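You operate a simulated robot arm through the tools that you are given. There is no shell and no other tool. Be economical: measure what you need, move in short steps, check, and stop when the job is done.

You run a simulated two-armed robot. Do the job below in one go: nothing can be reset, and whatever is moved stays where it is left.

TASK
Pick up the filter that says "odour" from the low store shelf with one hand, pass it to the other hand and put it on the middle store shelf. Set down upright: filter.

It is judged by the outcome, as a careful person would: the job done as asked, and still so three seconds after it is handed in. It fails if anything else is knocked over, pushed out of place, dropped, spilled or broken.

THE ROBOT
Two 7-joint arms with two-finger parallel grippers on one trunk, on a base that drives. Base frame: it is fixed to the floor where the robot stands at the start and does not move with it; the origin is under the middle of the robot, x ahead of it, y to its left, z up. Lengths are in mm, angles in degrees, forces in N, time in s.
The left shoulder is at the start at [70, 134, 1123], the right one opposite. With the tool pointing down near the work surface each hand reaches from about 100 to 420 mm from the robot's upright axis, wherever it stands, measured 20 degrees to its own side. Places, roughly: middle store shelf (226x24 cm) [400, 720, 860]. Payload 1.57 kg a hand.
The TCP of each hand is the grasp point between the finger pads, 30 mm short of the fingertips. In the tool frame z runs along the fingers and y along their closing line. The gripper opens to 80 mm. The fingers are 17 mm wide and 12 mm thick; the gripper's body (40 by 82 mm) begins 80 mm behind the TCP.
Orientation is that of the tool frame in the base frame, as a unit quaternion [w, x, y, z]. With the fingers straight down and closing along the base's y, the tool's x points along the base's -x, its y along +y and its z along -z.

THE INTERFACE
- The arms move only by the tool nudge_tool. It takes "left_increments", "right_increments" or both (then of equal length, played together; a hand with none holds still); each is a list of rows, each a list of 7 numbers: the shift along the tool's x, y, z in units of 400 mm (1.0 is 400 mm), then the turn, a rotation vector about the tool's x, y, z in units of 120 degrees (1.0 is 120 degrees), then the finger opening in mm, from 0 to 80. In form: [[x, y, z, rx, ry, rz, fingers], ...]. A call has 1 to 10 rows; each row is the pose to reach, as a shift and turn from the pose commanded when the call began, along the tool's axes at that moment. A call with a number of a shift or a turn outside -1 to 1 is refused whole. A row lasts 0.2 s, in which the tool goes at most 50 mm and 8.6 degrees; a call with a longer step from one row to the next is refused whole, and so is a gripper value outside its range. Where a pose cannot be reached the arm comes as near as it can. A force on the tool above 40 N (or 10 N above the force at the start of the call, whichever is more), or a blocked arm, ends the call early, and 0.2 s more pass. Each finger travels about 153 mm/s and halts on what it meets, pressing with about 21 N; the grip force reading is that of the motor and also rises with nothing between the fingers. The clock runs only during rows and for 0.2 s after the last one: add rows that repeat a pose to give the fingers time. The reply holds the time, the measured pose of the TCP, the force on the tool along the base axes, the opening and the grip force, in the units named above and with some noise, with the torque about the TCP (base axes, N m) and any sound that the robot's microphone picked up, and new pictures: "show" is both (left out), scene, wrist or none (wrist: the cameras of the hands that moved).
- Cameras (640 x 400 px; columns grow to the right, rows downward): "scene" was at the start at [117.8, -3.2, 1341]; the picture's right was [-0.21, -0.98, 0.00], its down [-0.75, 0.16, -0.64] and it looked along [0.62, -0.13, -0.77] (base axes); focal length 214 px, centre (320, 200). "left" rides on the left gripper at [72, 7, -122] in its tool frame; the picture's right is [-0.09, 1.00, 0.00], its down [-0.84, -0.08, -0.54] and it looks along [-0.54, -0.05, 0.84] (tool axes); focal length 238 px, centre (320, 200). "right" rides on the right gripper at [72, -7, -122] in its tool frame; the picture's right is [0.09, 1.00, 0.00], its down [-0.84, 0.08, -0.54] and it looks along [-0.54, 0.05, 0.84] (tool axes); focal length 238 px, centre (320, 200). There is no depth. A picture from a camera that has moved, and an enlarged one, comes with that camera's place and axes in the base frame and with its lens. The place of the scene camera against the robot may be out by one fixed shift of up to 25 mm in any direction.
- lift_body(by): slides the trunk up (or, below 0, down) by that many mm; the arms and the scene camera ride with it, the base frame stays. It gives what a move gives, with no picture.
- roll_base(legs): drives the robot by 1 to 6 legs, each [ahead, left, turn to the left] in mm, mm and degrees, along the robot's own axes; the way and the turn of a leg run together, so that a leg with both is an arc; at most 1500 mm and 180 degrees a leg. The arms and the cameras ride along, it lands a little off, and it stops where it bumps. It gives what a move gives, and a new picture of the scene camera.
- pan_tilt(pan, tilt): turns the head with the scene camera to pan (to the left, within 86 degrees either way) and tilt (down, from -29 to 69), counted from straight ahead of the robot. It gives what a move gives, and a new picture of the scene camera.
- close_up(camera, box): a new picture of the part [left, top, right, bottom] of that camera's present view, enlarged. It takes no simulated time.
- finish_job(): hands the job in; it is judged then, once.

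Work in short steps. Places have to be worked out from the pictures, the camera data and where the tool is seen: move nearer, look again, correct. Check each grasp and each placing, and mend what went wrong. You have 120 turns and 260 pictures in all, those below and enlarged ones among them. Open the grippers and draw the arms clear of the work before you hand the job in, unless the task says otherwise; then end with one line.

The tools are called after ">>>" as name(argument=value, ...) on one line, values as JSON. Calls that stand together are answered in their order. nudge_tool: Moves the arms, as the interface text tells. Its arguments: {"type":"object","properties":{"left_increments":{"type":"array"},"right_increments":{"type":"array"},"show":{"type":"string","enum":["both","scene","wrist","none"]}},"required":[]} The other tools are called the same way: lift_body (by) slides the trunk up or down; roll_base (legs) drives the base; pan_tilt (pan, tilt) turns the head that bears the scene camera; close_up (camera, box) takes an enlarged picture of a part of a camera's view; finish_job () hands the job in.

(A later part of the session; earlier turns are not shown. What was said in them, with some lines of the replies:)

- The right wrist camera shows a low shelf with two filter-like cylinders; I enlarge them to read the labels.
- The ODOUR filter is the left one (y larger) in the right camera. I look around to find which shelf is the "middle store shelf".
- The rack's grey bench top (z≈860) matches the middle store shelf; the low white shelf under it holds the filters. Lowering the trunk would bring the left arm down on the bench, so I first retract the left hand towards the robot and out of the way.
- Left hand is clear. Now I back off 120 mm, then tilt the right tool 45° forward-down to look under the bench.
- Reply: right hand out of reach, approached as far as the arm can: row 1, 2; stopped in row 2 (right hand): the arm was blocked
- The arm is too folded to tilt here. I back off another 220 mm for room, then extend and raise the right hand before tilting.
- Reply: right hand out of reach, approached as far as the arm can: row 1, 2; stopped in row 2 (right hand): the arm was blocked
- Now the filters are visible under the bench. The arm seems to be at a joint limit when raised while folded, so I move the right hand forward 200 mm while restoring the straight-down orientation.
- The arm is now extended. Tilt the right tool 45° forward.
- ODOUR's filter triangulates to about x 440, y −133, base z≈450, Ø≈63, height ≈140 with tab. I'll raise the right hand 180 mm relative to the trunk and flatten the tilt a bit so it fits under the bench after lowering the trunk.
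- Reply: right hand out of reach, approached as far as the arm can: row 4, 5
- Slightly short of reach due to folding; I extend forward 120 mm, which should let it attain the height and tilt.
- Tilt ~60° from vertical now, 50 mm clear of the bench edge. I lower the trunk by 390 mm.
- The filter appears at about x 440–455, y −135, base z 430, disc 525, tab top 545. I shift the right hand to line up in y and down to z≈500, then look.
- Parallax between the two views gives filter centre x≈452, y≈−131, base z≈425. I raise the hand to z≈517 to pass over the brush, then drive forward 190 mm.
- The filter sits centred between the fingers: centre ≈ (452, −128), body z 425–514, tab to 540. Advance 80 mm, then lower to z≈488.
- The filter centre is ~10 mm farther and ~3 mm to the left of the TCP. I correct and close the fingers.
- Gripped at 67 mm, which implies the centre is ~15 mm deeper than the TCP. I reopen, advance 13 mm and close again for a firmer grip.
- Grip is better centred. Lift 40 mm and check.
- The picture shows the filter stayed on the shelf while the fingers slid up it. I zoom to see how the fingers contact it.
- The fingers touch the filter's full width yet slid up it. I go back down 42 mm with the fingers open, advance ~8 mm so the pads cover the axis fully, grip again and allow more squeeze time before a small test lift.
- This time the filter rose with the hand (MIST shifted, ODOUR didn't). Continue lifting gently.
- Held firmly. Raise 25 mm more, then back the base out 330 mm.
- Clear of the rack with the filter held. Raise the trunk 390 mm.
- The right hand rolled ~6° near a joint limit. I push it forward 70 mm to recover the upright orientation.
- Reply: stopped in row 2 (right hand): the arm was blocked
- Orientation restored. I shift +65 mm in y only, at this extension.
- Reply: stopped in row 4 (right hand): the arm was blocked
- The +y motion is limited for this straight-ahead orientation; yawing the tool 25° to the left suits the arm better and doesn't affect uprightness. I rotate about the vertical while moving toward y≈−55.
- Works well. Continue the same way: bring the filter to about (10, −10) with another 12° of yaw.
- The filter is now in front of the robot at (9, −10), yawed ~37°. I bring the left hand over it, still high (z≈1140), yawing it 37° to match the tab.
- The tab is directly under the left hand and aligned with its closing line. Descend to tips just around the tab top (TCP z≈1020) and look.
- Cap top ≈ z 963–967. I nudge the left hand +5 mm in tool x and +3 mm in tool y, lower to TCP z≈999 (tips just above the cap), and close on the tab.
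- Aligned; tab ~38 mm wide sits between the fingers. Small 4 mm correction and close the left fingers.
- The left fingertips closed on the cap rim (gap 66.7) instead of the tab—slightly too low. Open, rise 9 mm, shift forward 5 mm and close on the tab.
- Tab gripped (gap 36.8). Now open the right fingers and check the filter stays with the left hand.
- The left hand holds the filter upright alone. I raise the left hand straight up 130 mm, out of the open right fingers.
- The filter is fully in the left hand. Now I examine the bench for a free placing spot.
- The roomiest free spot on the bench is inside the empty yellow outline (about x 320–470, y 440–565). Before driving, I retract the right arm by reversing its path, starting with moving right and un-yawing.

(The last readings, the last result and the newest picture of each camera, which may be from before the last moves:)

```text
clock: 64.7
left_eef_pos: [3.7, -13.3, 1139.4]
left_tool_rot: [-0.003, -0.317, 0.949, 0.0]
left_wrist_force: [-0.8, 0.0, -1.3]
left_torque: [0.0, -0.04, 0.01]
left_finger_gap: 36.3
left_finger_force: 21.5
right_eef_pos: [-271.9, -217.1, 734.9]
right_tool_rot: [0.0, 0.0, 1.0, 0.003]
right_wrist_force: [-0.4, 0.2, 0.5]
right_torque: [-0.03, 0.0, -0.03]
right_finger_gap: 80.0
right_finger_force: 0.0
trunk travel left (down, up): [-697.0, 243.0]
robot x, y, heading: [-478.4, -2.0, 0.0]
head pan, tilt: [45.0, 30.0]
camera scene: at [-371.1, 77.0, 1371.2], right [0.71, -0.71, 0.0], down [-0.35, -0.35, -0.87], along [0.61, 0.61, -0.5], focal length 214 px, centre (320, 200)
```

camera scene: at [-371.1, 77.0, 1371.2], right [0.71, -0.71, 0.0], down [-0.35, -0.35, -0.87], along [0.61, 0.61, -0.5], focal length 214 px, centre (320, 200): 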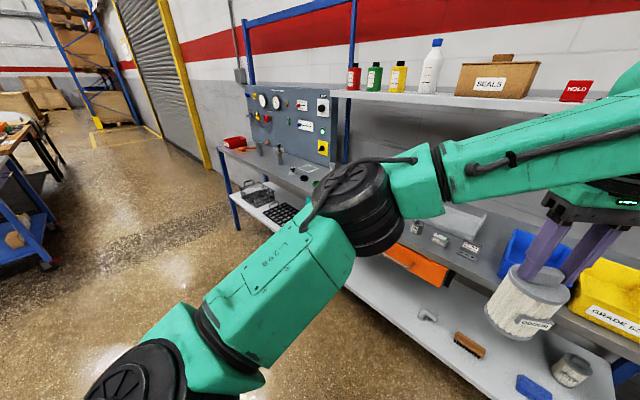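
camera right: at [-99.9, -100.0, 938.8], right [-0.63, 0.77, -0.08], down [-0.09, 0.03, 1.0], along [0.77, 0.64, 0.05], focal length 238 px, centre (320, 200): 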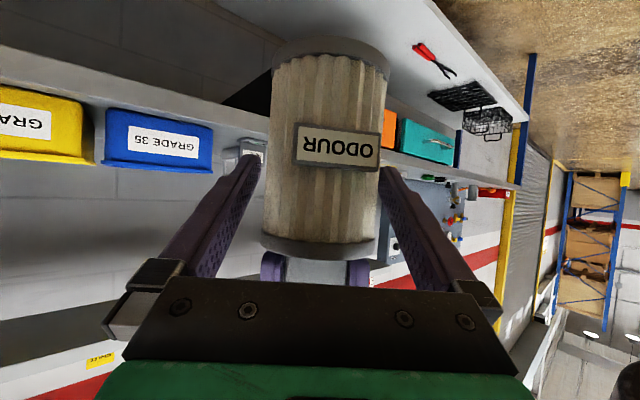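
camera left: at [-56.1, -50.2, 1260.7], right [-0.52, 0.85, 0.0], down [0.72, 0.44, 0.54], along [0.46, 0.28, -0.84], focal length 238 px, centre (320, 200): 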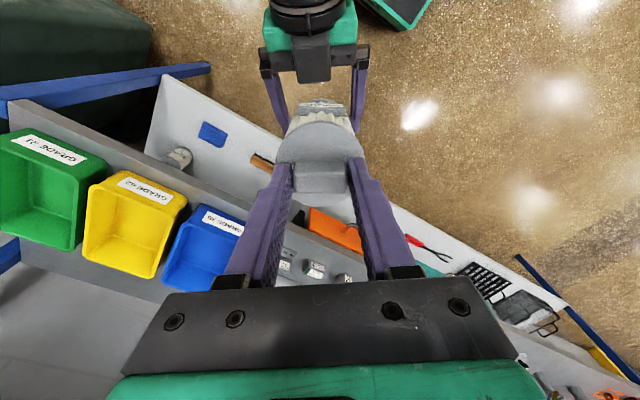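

The way left along the rack is clear. Drive 510 mm to the left.

>>> roll_base(legs=[[0, 510, 0]])

>>> pan_tilt(pan=-5, tilt=40)

>>> close_up(camera="left", box=[0, 0, 640, 400])

```text
clock: 67.7
left_eef_pos: [5.2, 491.7, 1140.1]
left_tool_rot: [-0.002, -0.315, 0.949, 0.0]
left_wrist_force: [0.6, 0.0, -0.7]
left_torque: [0.0, 0.02, 0.0]
left_finger_gap: 36.1
left_finger_force: 20.6
right_eef_pos: [-271.7, 288.4, 734.5]
right_tool_rot: [0.001, 0.001, 1.0, 0.002]
right_wrist_force: [0.1, 0.0, 0.1]
right_torque: [0.05, 0.0, 0.01]
right_finger_gap: 79.9
right_finger_force: 0.1
trunk travel left (down, up): [-697.0, 243.0]
robot x, y, heading: [-478.3, 509.8, -0.3]
head pan, tilt: [45.0, 30.0]
camera scene: at [-370.0, 582.4, 1371.3], right [0.7, -0.71, 0.0], down [-0.35, -0.35, -0.87], along [0.61, 0.61, -0.5], focal length 214 px, centre (320, 200)
```

scene: 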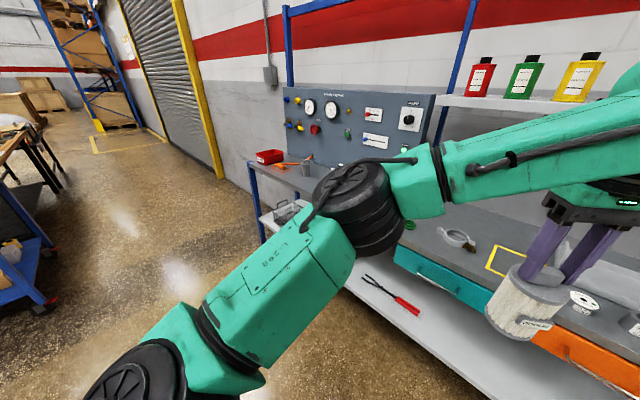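

```text
clock: 68.9
left_eef_pos: [6.3, 492.5, 1140.0]
left_tool_rot: [-0.003, -0.314, 0.95, 0.0]
left_wrist_force: [-0.1, 0.0, -1.0]
left_torque: [0.04, -0.05, -0.03]
left_finger_gap: 36.1
left_finger_force: 21.1
right_eef_pos: [-271.9, 287.9, 734.6]
right_tool_rot: [0.001, 0.002, 1.0, 0.002]
right_wrist_force: [0.3, -0.3, 0.4]
right_torque: [-0.03, -0.01, 0.0]
right_finger_gap: 80.1
right_finger_force: 0.1
trunk travel left (down, up): [-697.0, 243.0]
robot x, y, heading: [-477.8, 504.9, -0.3]
head pan, tilt: [-5.0, 40.0]
camera scene: at [-349.5, 511.5, 1355.9], right [-0.09, -1.0, 0.0], down [-0.64, 0.06, -0.77], along [0.76, -0.07, -0.64], focal length 214 px, centre (320, 200)
```

scene: 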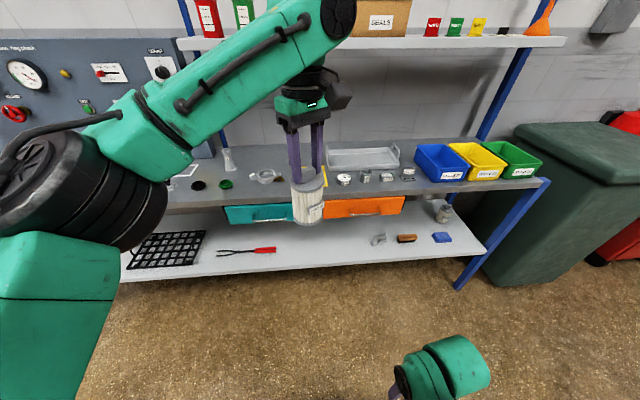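

```text
1.00 times, centred on (320, 200) of left (not enlarged: the box is as wide or as high as the picture)
camera zoom: at [-55.0, 455.2, 1260.5], right [-0.52, 0.85, 0.0], down [0.72, 0.44, 0.54], along [0.46, 0.28, -0.84], focal length 238 px, centre (320, 200)
```

zoom: 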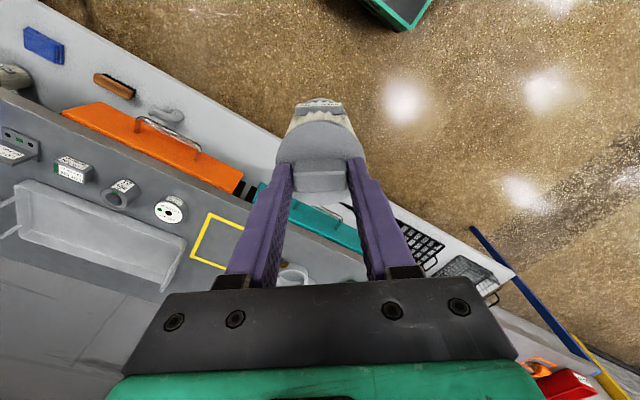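

Using the exact left wrist camera: yellow outline spans x≈309–466, y≈410–535, so centre ≈ (388, 472). Drive forward 380 mm and 20 mm right, with the filter bottom ~150 mm above the bench.

>>> roll_base(legs=[[380, -20, 0]])

>>> close_up(camera="left", box=[0, 0, 640, 400])

```text
clock: 71.3
left_eef_pos: [387.1, 473.2, 1138.9]
left_tool_rot: [-0.002, -0.316, 0.949, 0.0]
left_wrist_force: [-0.3, 0.1, -1.6]
left_torque: [0.02, -0.02, -0.02]
left_finger_gap: 35.9
left_finger_force: 21.1
right_eef_pos: [109.6, 268.0, 735.0]
right_tool_rot: [0.001, 0.0, 1.0, 0.002]
right_wrist_force: [-0.7, 0.6, 0.5]
right_torque: [-0.01, 0.02, -0.03]
right_finger_gap: 79.7
right_finger_force: 0.1
trunk travel left (down, up): [-697.0, 243.0]
robot x, y, heading: [-96.9, 485.8, 0.1]
head pan, tilt: [-5.0, 40.0]
camera scene: at [31.4, 491.1, 1355.9], right [-0.09, -1.0, 0.0], down [-0.64, 0.06, -0.77], along [0.76, -0.07, -0.64], focal length 214 px, centre (320, 200)
```

scene: 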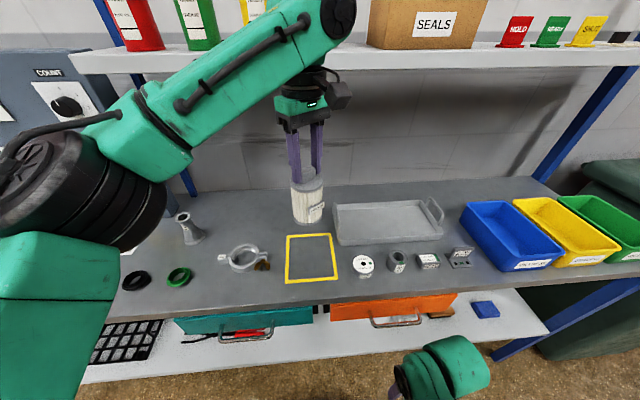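

```text
1.00 times, centred on (320, 200) of left (not enlarged: the box is as wide or as high as the picture)
camera zoom: at [325.9, 435.7, 1260.8], right [-0.52, 0.85, 0.0], down [0.72, 0.44, 0.54], along [0.46, 0.28, -0.84], focal length 238 px, centre (320, 200)
```

zoom: 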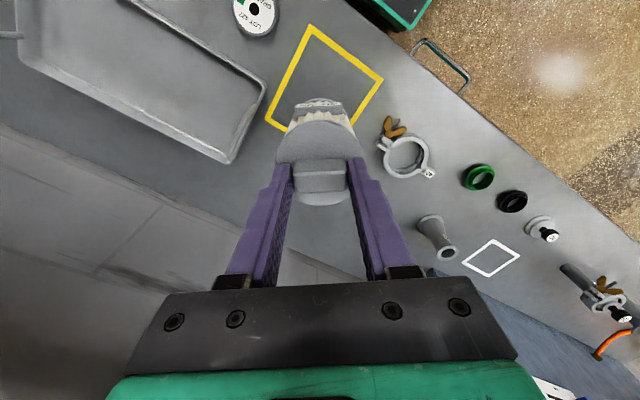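

The hand is centred over the outline (x 312–460, y 411–536). Descend to TCP z≈1003 (filter bottom ~15 mm above bench).

>>> nudge_tool(left_increments=[[0, 0, 0.08, 0, 0, 0, 0], [0, 0, 0.16, 0, 0, 0, 0], [0, 0, 0.24, 0, 0, 0, 0], [0, 0, 0.3, 0, 0, 0, 0], [0, 0, 0.34, 0, 0, 0, 0]], show="scene")

>>> close_up(camera="scene", box=[250, 160, 380, 300])

```text
clock: 72.5
left_eef_pos: [386.8, 472.1, 1003.4]
left_tool_rot: [-0.002, -0.317, 0.949, -0.001]
left_wrist_force: [0.7, -0.5, -1.4]
left_torque: [0.01, 0.0, 0.01]
left_finger_gap: 35.7
left_finger_force: 20.8
right_eef_pos: [110.2, 268.1, 735.1]
right_tool_rot: [0.001, 0.001, 1.0, 0.003]
right_wrist_force: [0.0, 0.1, 0.9]
right_torque: [-0.01, 0.0, 0.05]
right_finger_gap: 79.9
right_finger_force: 0.1
trunk travel left (down, up): [-697.0, 243.0]
robot x, y, heading: [-95.7, 485.4, -0.2]
head pan, tilt: [-5.0, 40.0]
camera scene: at [32.1, 491.1, 1355.9], right [-0.09, -1.0, 0.0], down [-0.64, 0.06, -0.77], along [0.76, -0.07, -0.64], focal length 214 px, centre (320, 200)
```

scene: 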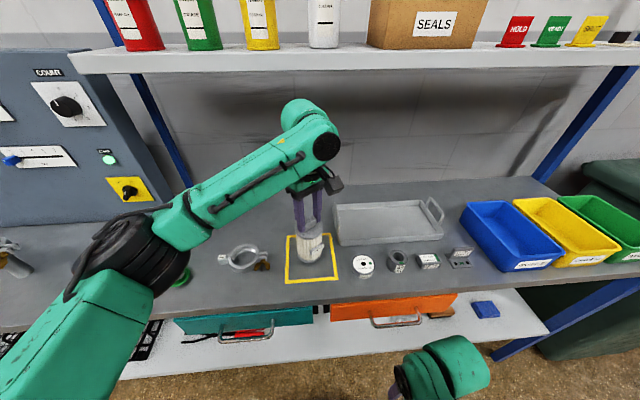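

```text
2.86 times, centred on (315, 230) of scene
camera zoom: at [32.1, 491.1, 1355.9], right [-0.09, -1.0, 0.0], down [-0.64, 0.06, -0.77], along [0.76, -0.07, -0.64], focal length 613 px, centre (334, 114)
```

zoom: 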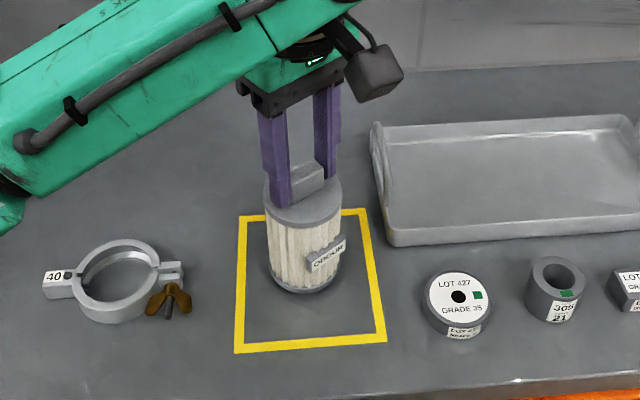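

Nearly there. Lower 8 mm slowly and check for contact force.

>>> nudge_tool(left_increments=[[0, 0, 0.0075, 0, 0, 0, 0], [0, 0, 0.015, 0, 0, 0, 0], [0, 0, 0.0225, 0, 0, 0, 0]], show="none")

>>> close_up(camera="scene", box=[270, 200, 350, 280])

```text
clock: 73.3
left_eef_pos: [385.4, 472.0, 996.7]
left_tool_rot: [0.001, -0.317, 0.949, -0.002]
left_wrist_force: [2.0, 0.4, 12.0]
left_torque: [0.02, 0.13, -0.05]
left_finger_gap: 35.2
left_finger_force: 20.5
right_eef_pos: [108.9, 268.7, 735.5]
right_tool_rot: [0.002, 0.0, 1.0, 0.002]
right_wrist_force: [0.8, 0.6, 0.2]
right_torque: [0.03, 0.01, 0.0]
right_finger_gap: 79.9
right_finger_force: 0.0
trunk travel left (down, up): [-697.0, 243.0]
robot x, y, heading: [-95.7, 489.0, 0.1]
head pan, tilt: [-5.0, 40.0]
```

```text
5.00 times, centred on (310, 240) of scene
camera zoom: at [30.1, 491.6, 1356.4], right [-0.09, -1.0, 0.0], down [-0.64, 0.06, -0.77], along [0.76, -0.07, -0.64], focal length 1072 px, centre (370, 0)
```

zoom: 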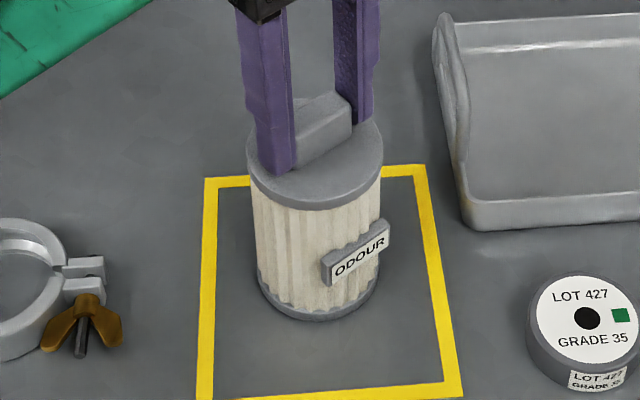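

Contact made (12 N up). Relieve 1 mm and open the fingers.

>>> nudge_tool(left_increments=[[0, 0, -0.003, 0, 0, 0, 0], [0, 0, -0.003, 0, 0, 0, 44], [0, 0, -0.003, 0, 0, 0, 60], [0, 0, -0.003, 0, 0, 0, 76], [0, 0, -0.003, 0, 0, 0, 76]], show="scene")

>>> close_up(camera="scene", box=[270, 200, 350, 280])

```text
clock: 74.5
left_eef_pos: [386.2, 472.3, 996.4]
left_tool_rot: [-0.002, -0.317, 0.949, -0.001]
left_wrist_force: [0.1, 0.5, 0.6]
left_torque: [0.04, 0.03, 0.01]
left_finger_gap: 76.0
left_finger_force: 0.0
right_eef_pos: [109.2, 268.7, 736.0]
right_tool_rot: [0.001, 0.0, 1.0, 0.003]
right_wrist_force: [-0.1, 0.5, -0.1]
right_torque: [0.0, 0.01, -0.01]
right_finger_gap: 80.0
right_finger_force: 0.0
trunk travel left (down, up): [-697.0, 243.0]
robot x, y, heading: [-96.5, 487.0, 0.1]
head pan, tilt: [-5.0, 40.0]
camera scene: at [31.5, 491.2, 1355.9], right [-0.09, -1.0, 0.0], down [-0.64, 0.06, -0.77], along [0.76, -0.07, -0.64], focal length 214 px, centre (320, 200)
```

scene: 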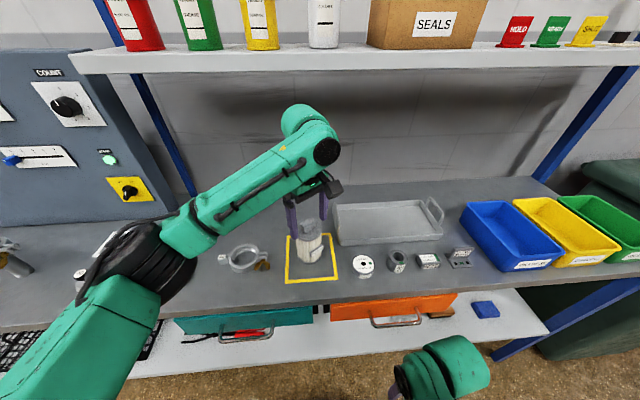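

```text
5.00 times, centred on (310, 240) of scene
camera zoom: at [31.5, 491.2, 1355.9], right [-0.09, -1.0, 0.0], down [-0.64, 0.06, -0.77], along [0.76, -0.07, -0.64], focal length 1072 px, centre (370, 0)
```

zoom: 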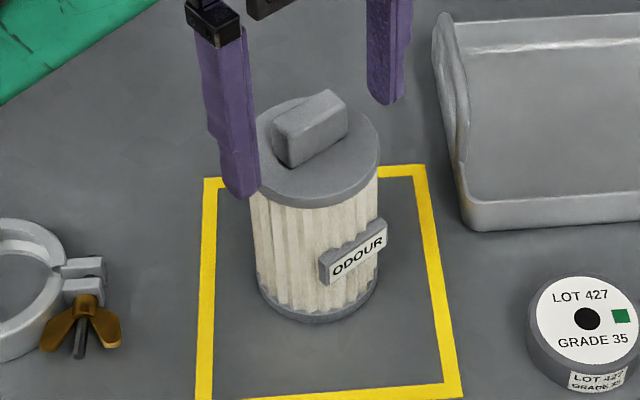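

Released and standing upright. Raise the left hand straight up 130 mm, then drive back.

>>> nudge_tool(left_increments=[[0, 0, -0.05, 0, 0, 0, 78], [0, 0, -0.12, 0, 0, 0, 78], [0, 0, -0.22, 0, 0, 0, 78], [0, 0, -0.33, 0, 0, 0, 78], [0, 0, -0.33, 0, 0, 0, 78]], show="none")

>>> roll_base(legs=[[-380, 0, 0]])

>>> close_up(camera="scene", box=[220, 120, 460, 270])

```text
clock: 75.7
left_eef_pos: [386.1, 474.5, 1127.5]
left_tool_rot: [-0.002, -0.316, 0.949, -0.001]
left_wrist_force: [-0.4, 0.2, 0.0]
left_torque: [-0.06, 0.01, 0.0]
left_finger_gap: 78.0
left_finger_force: 0.1
right_eef_pos: [109.9, 267.8, 735.8]
right_tool_rot: [0.002, 0.0, 1.0, 0.004]
right_wrist_force: [-0.1, -1.0, -0.3]
right_torque: [0.01, 0.03, 0.03]
right_finger_gap: 80.1
right_finger_force: 0.1
trunk travel left (down, up): [-697.0, 243.0]
robot x, y, heading: [-96.5, 485.1, 0.1]
head pan, tilt: [-5.0, 40.0]
```

```text
clock: 78.1
left_eef_pos: [6.9, 473.9, 1126.8]
left_tool_rot: [-0.001, -0.318, 0.948, 0.0]
left_wrist_force: [-0.7, 0.7, -0.2]
left_torque: [-0.01, 0.01, 0.0]
left_finger_gap: 78.1
left_finger_force: 0.1
right_eef_pos: [-269.5, 268.6, 734.5]
right_tool_rot: [0.0, -0.002, 1.0, 0.003]
right_wrist_force: [0.5, 0.6, -0.1]
right_torque: [-0.01, 0.02, -0.02]
right_finger_gap: 79.9
right_finger_force: 0.1
trunk travel left (down, up): [-697.0, 243.0]
robot x, y, heading: [-476.2, 486.8, -0.1]
head pan, tilt: [-5.0, 40.0]
camera scene: at [-347.7, 491.0, 1355.8], right [-0.08, -1.0, 0.0], down [-0.64, 0.05, -0.77], along [0.76, -0.06, -0.64], focal length 214 px, centre (320, 200)
```

scene: 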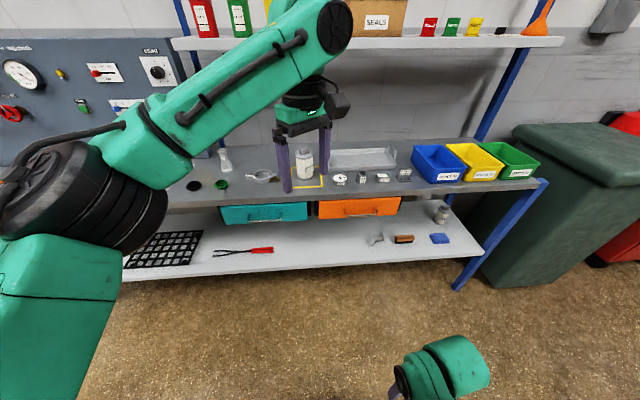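

```text
2.67 times, centred on (340, 195) of scene
camera zoom: at [-347.7, 491.0, 1355.8], right [-0.08, -1.0, 0.0], down [-0.64, 0.05, -0.77], along [0.76, -0.06, -0.64], focal length 572 px, centre (267, 213)
```

zoom: 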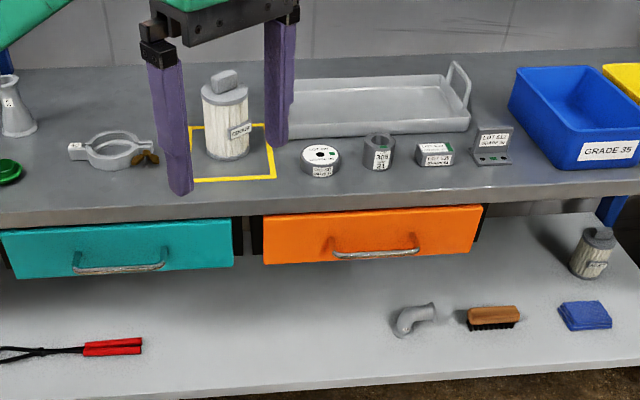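

The ODOUR filter stands upright on the middle shelf. Everything else is where it was, both grippers are open and both arms are clear of the rack, so I hand the job in.

>>> finish_job()

```text
The job is handed in.
```

The "odour" filter was picked from the low store shelf with the right hand, passed to the left hand, and set down upright on the middle store shelf, in the empty yellow outline.
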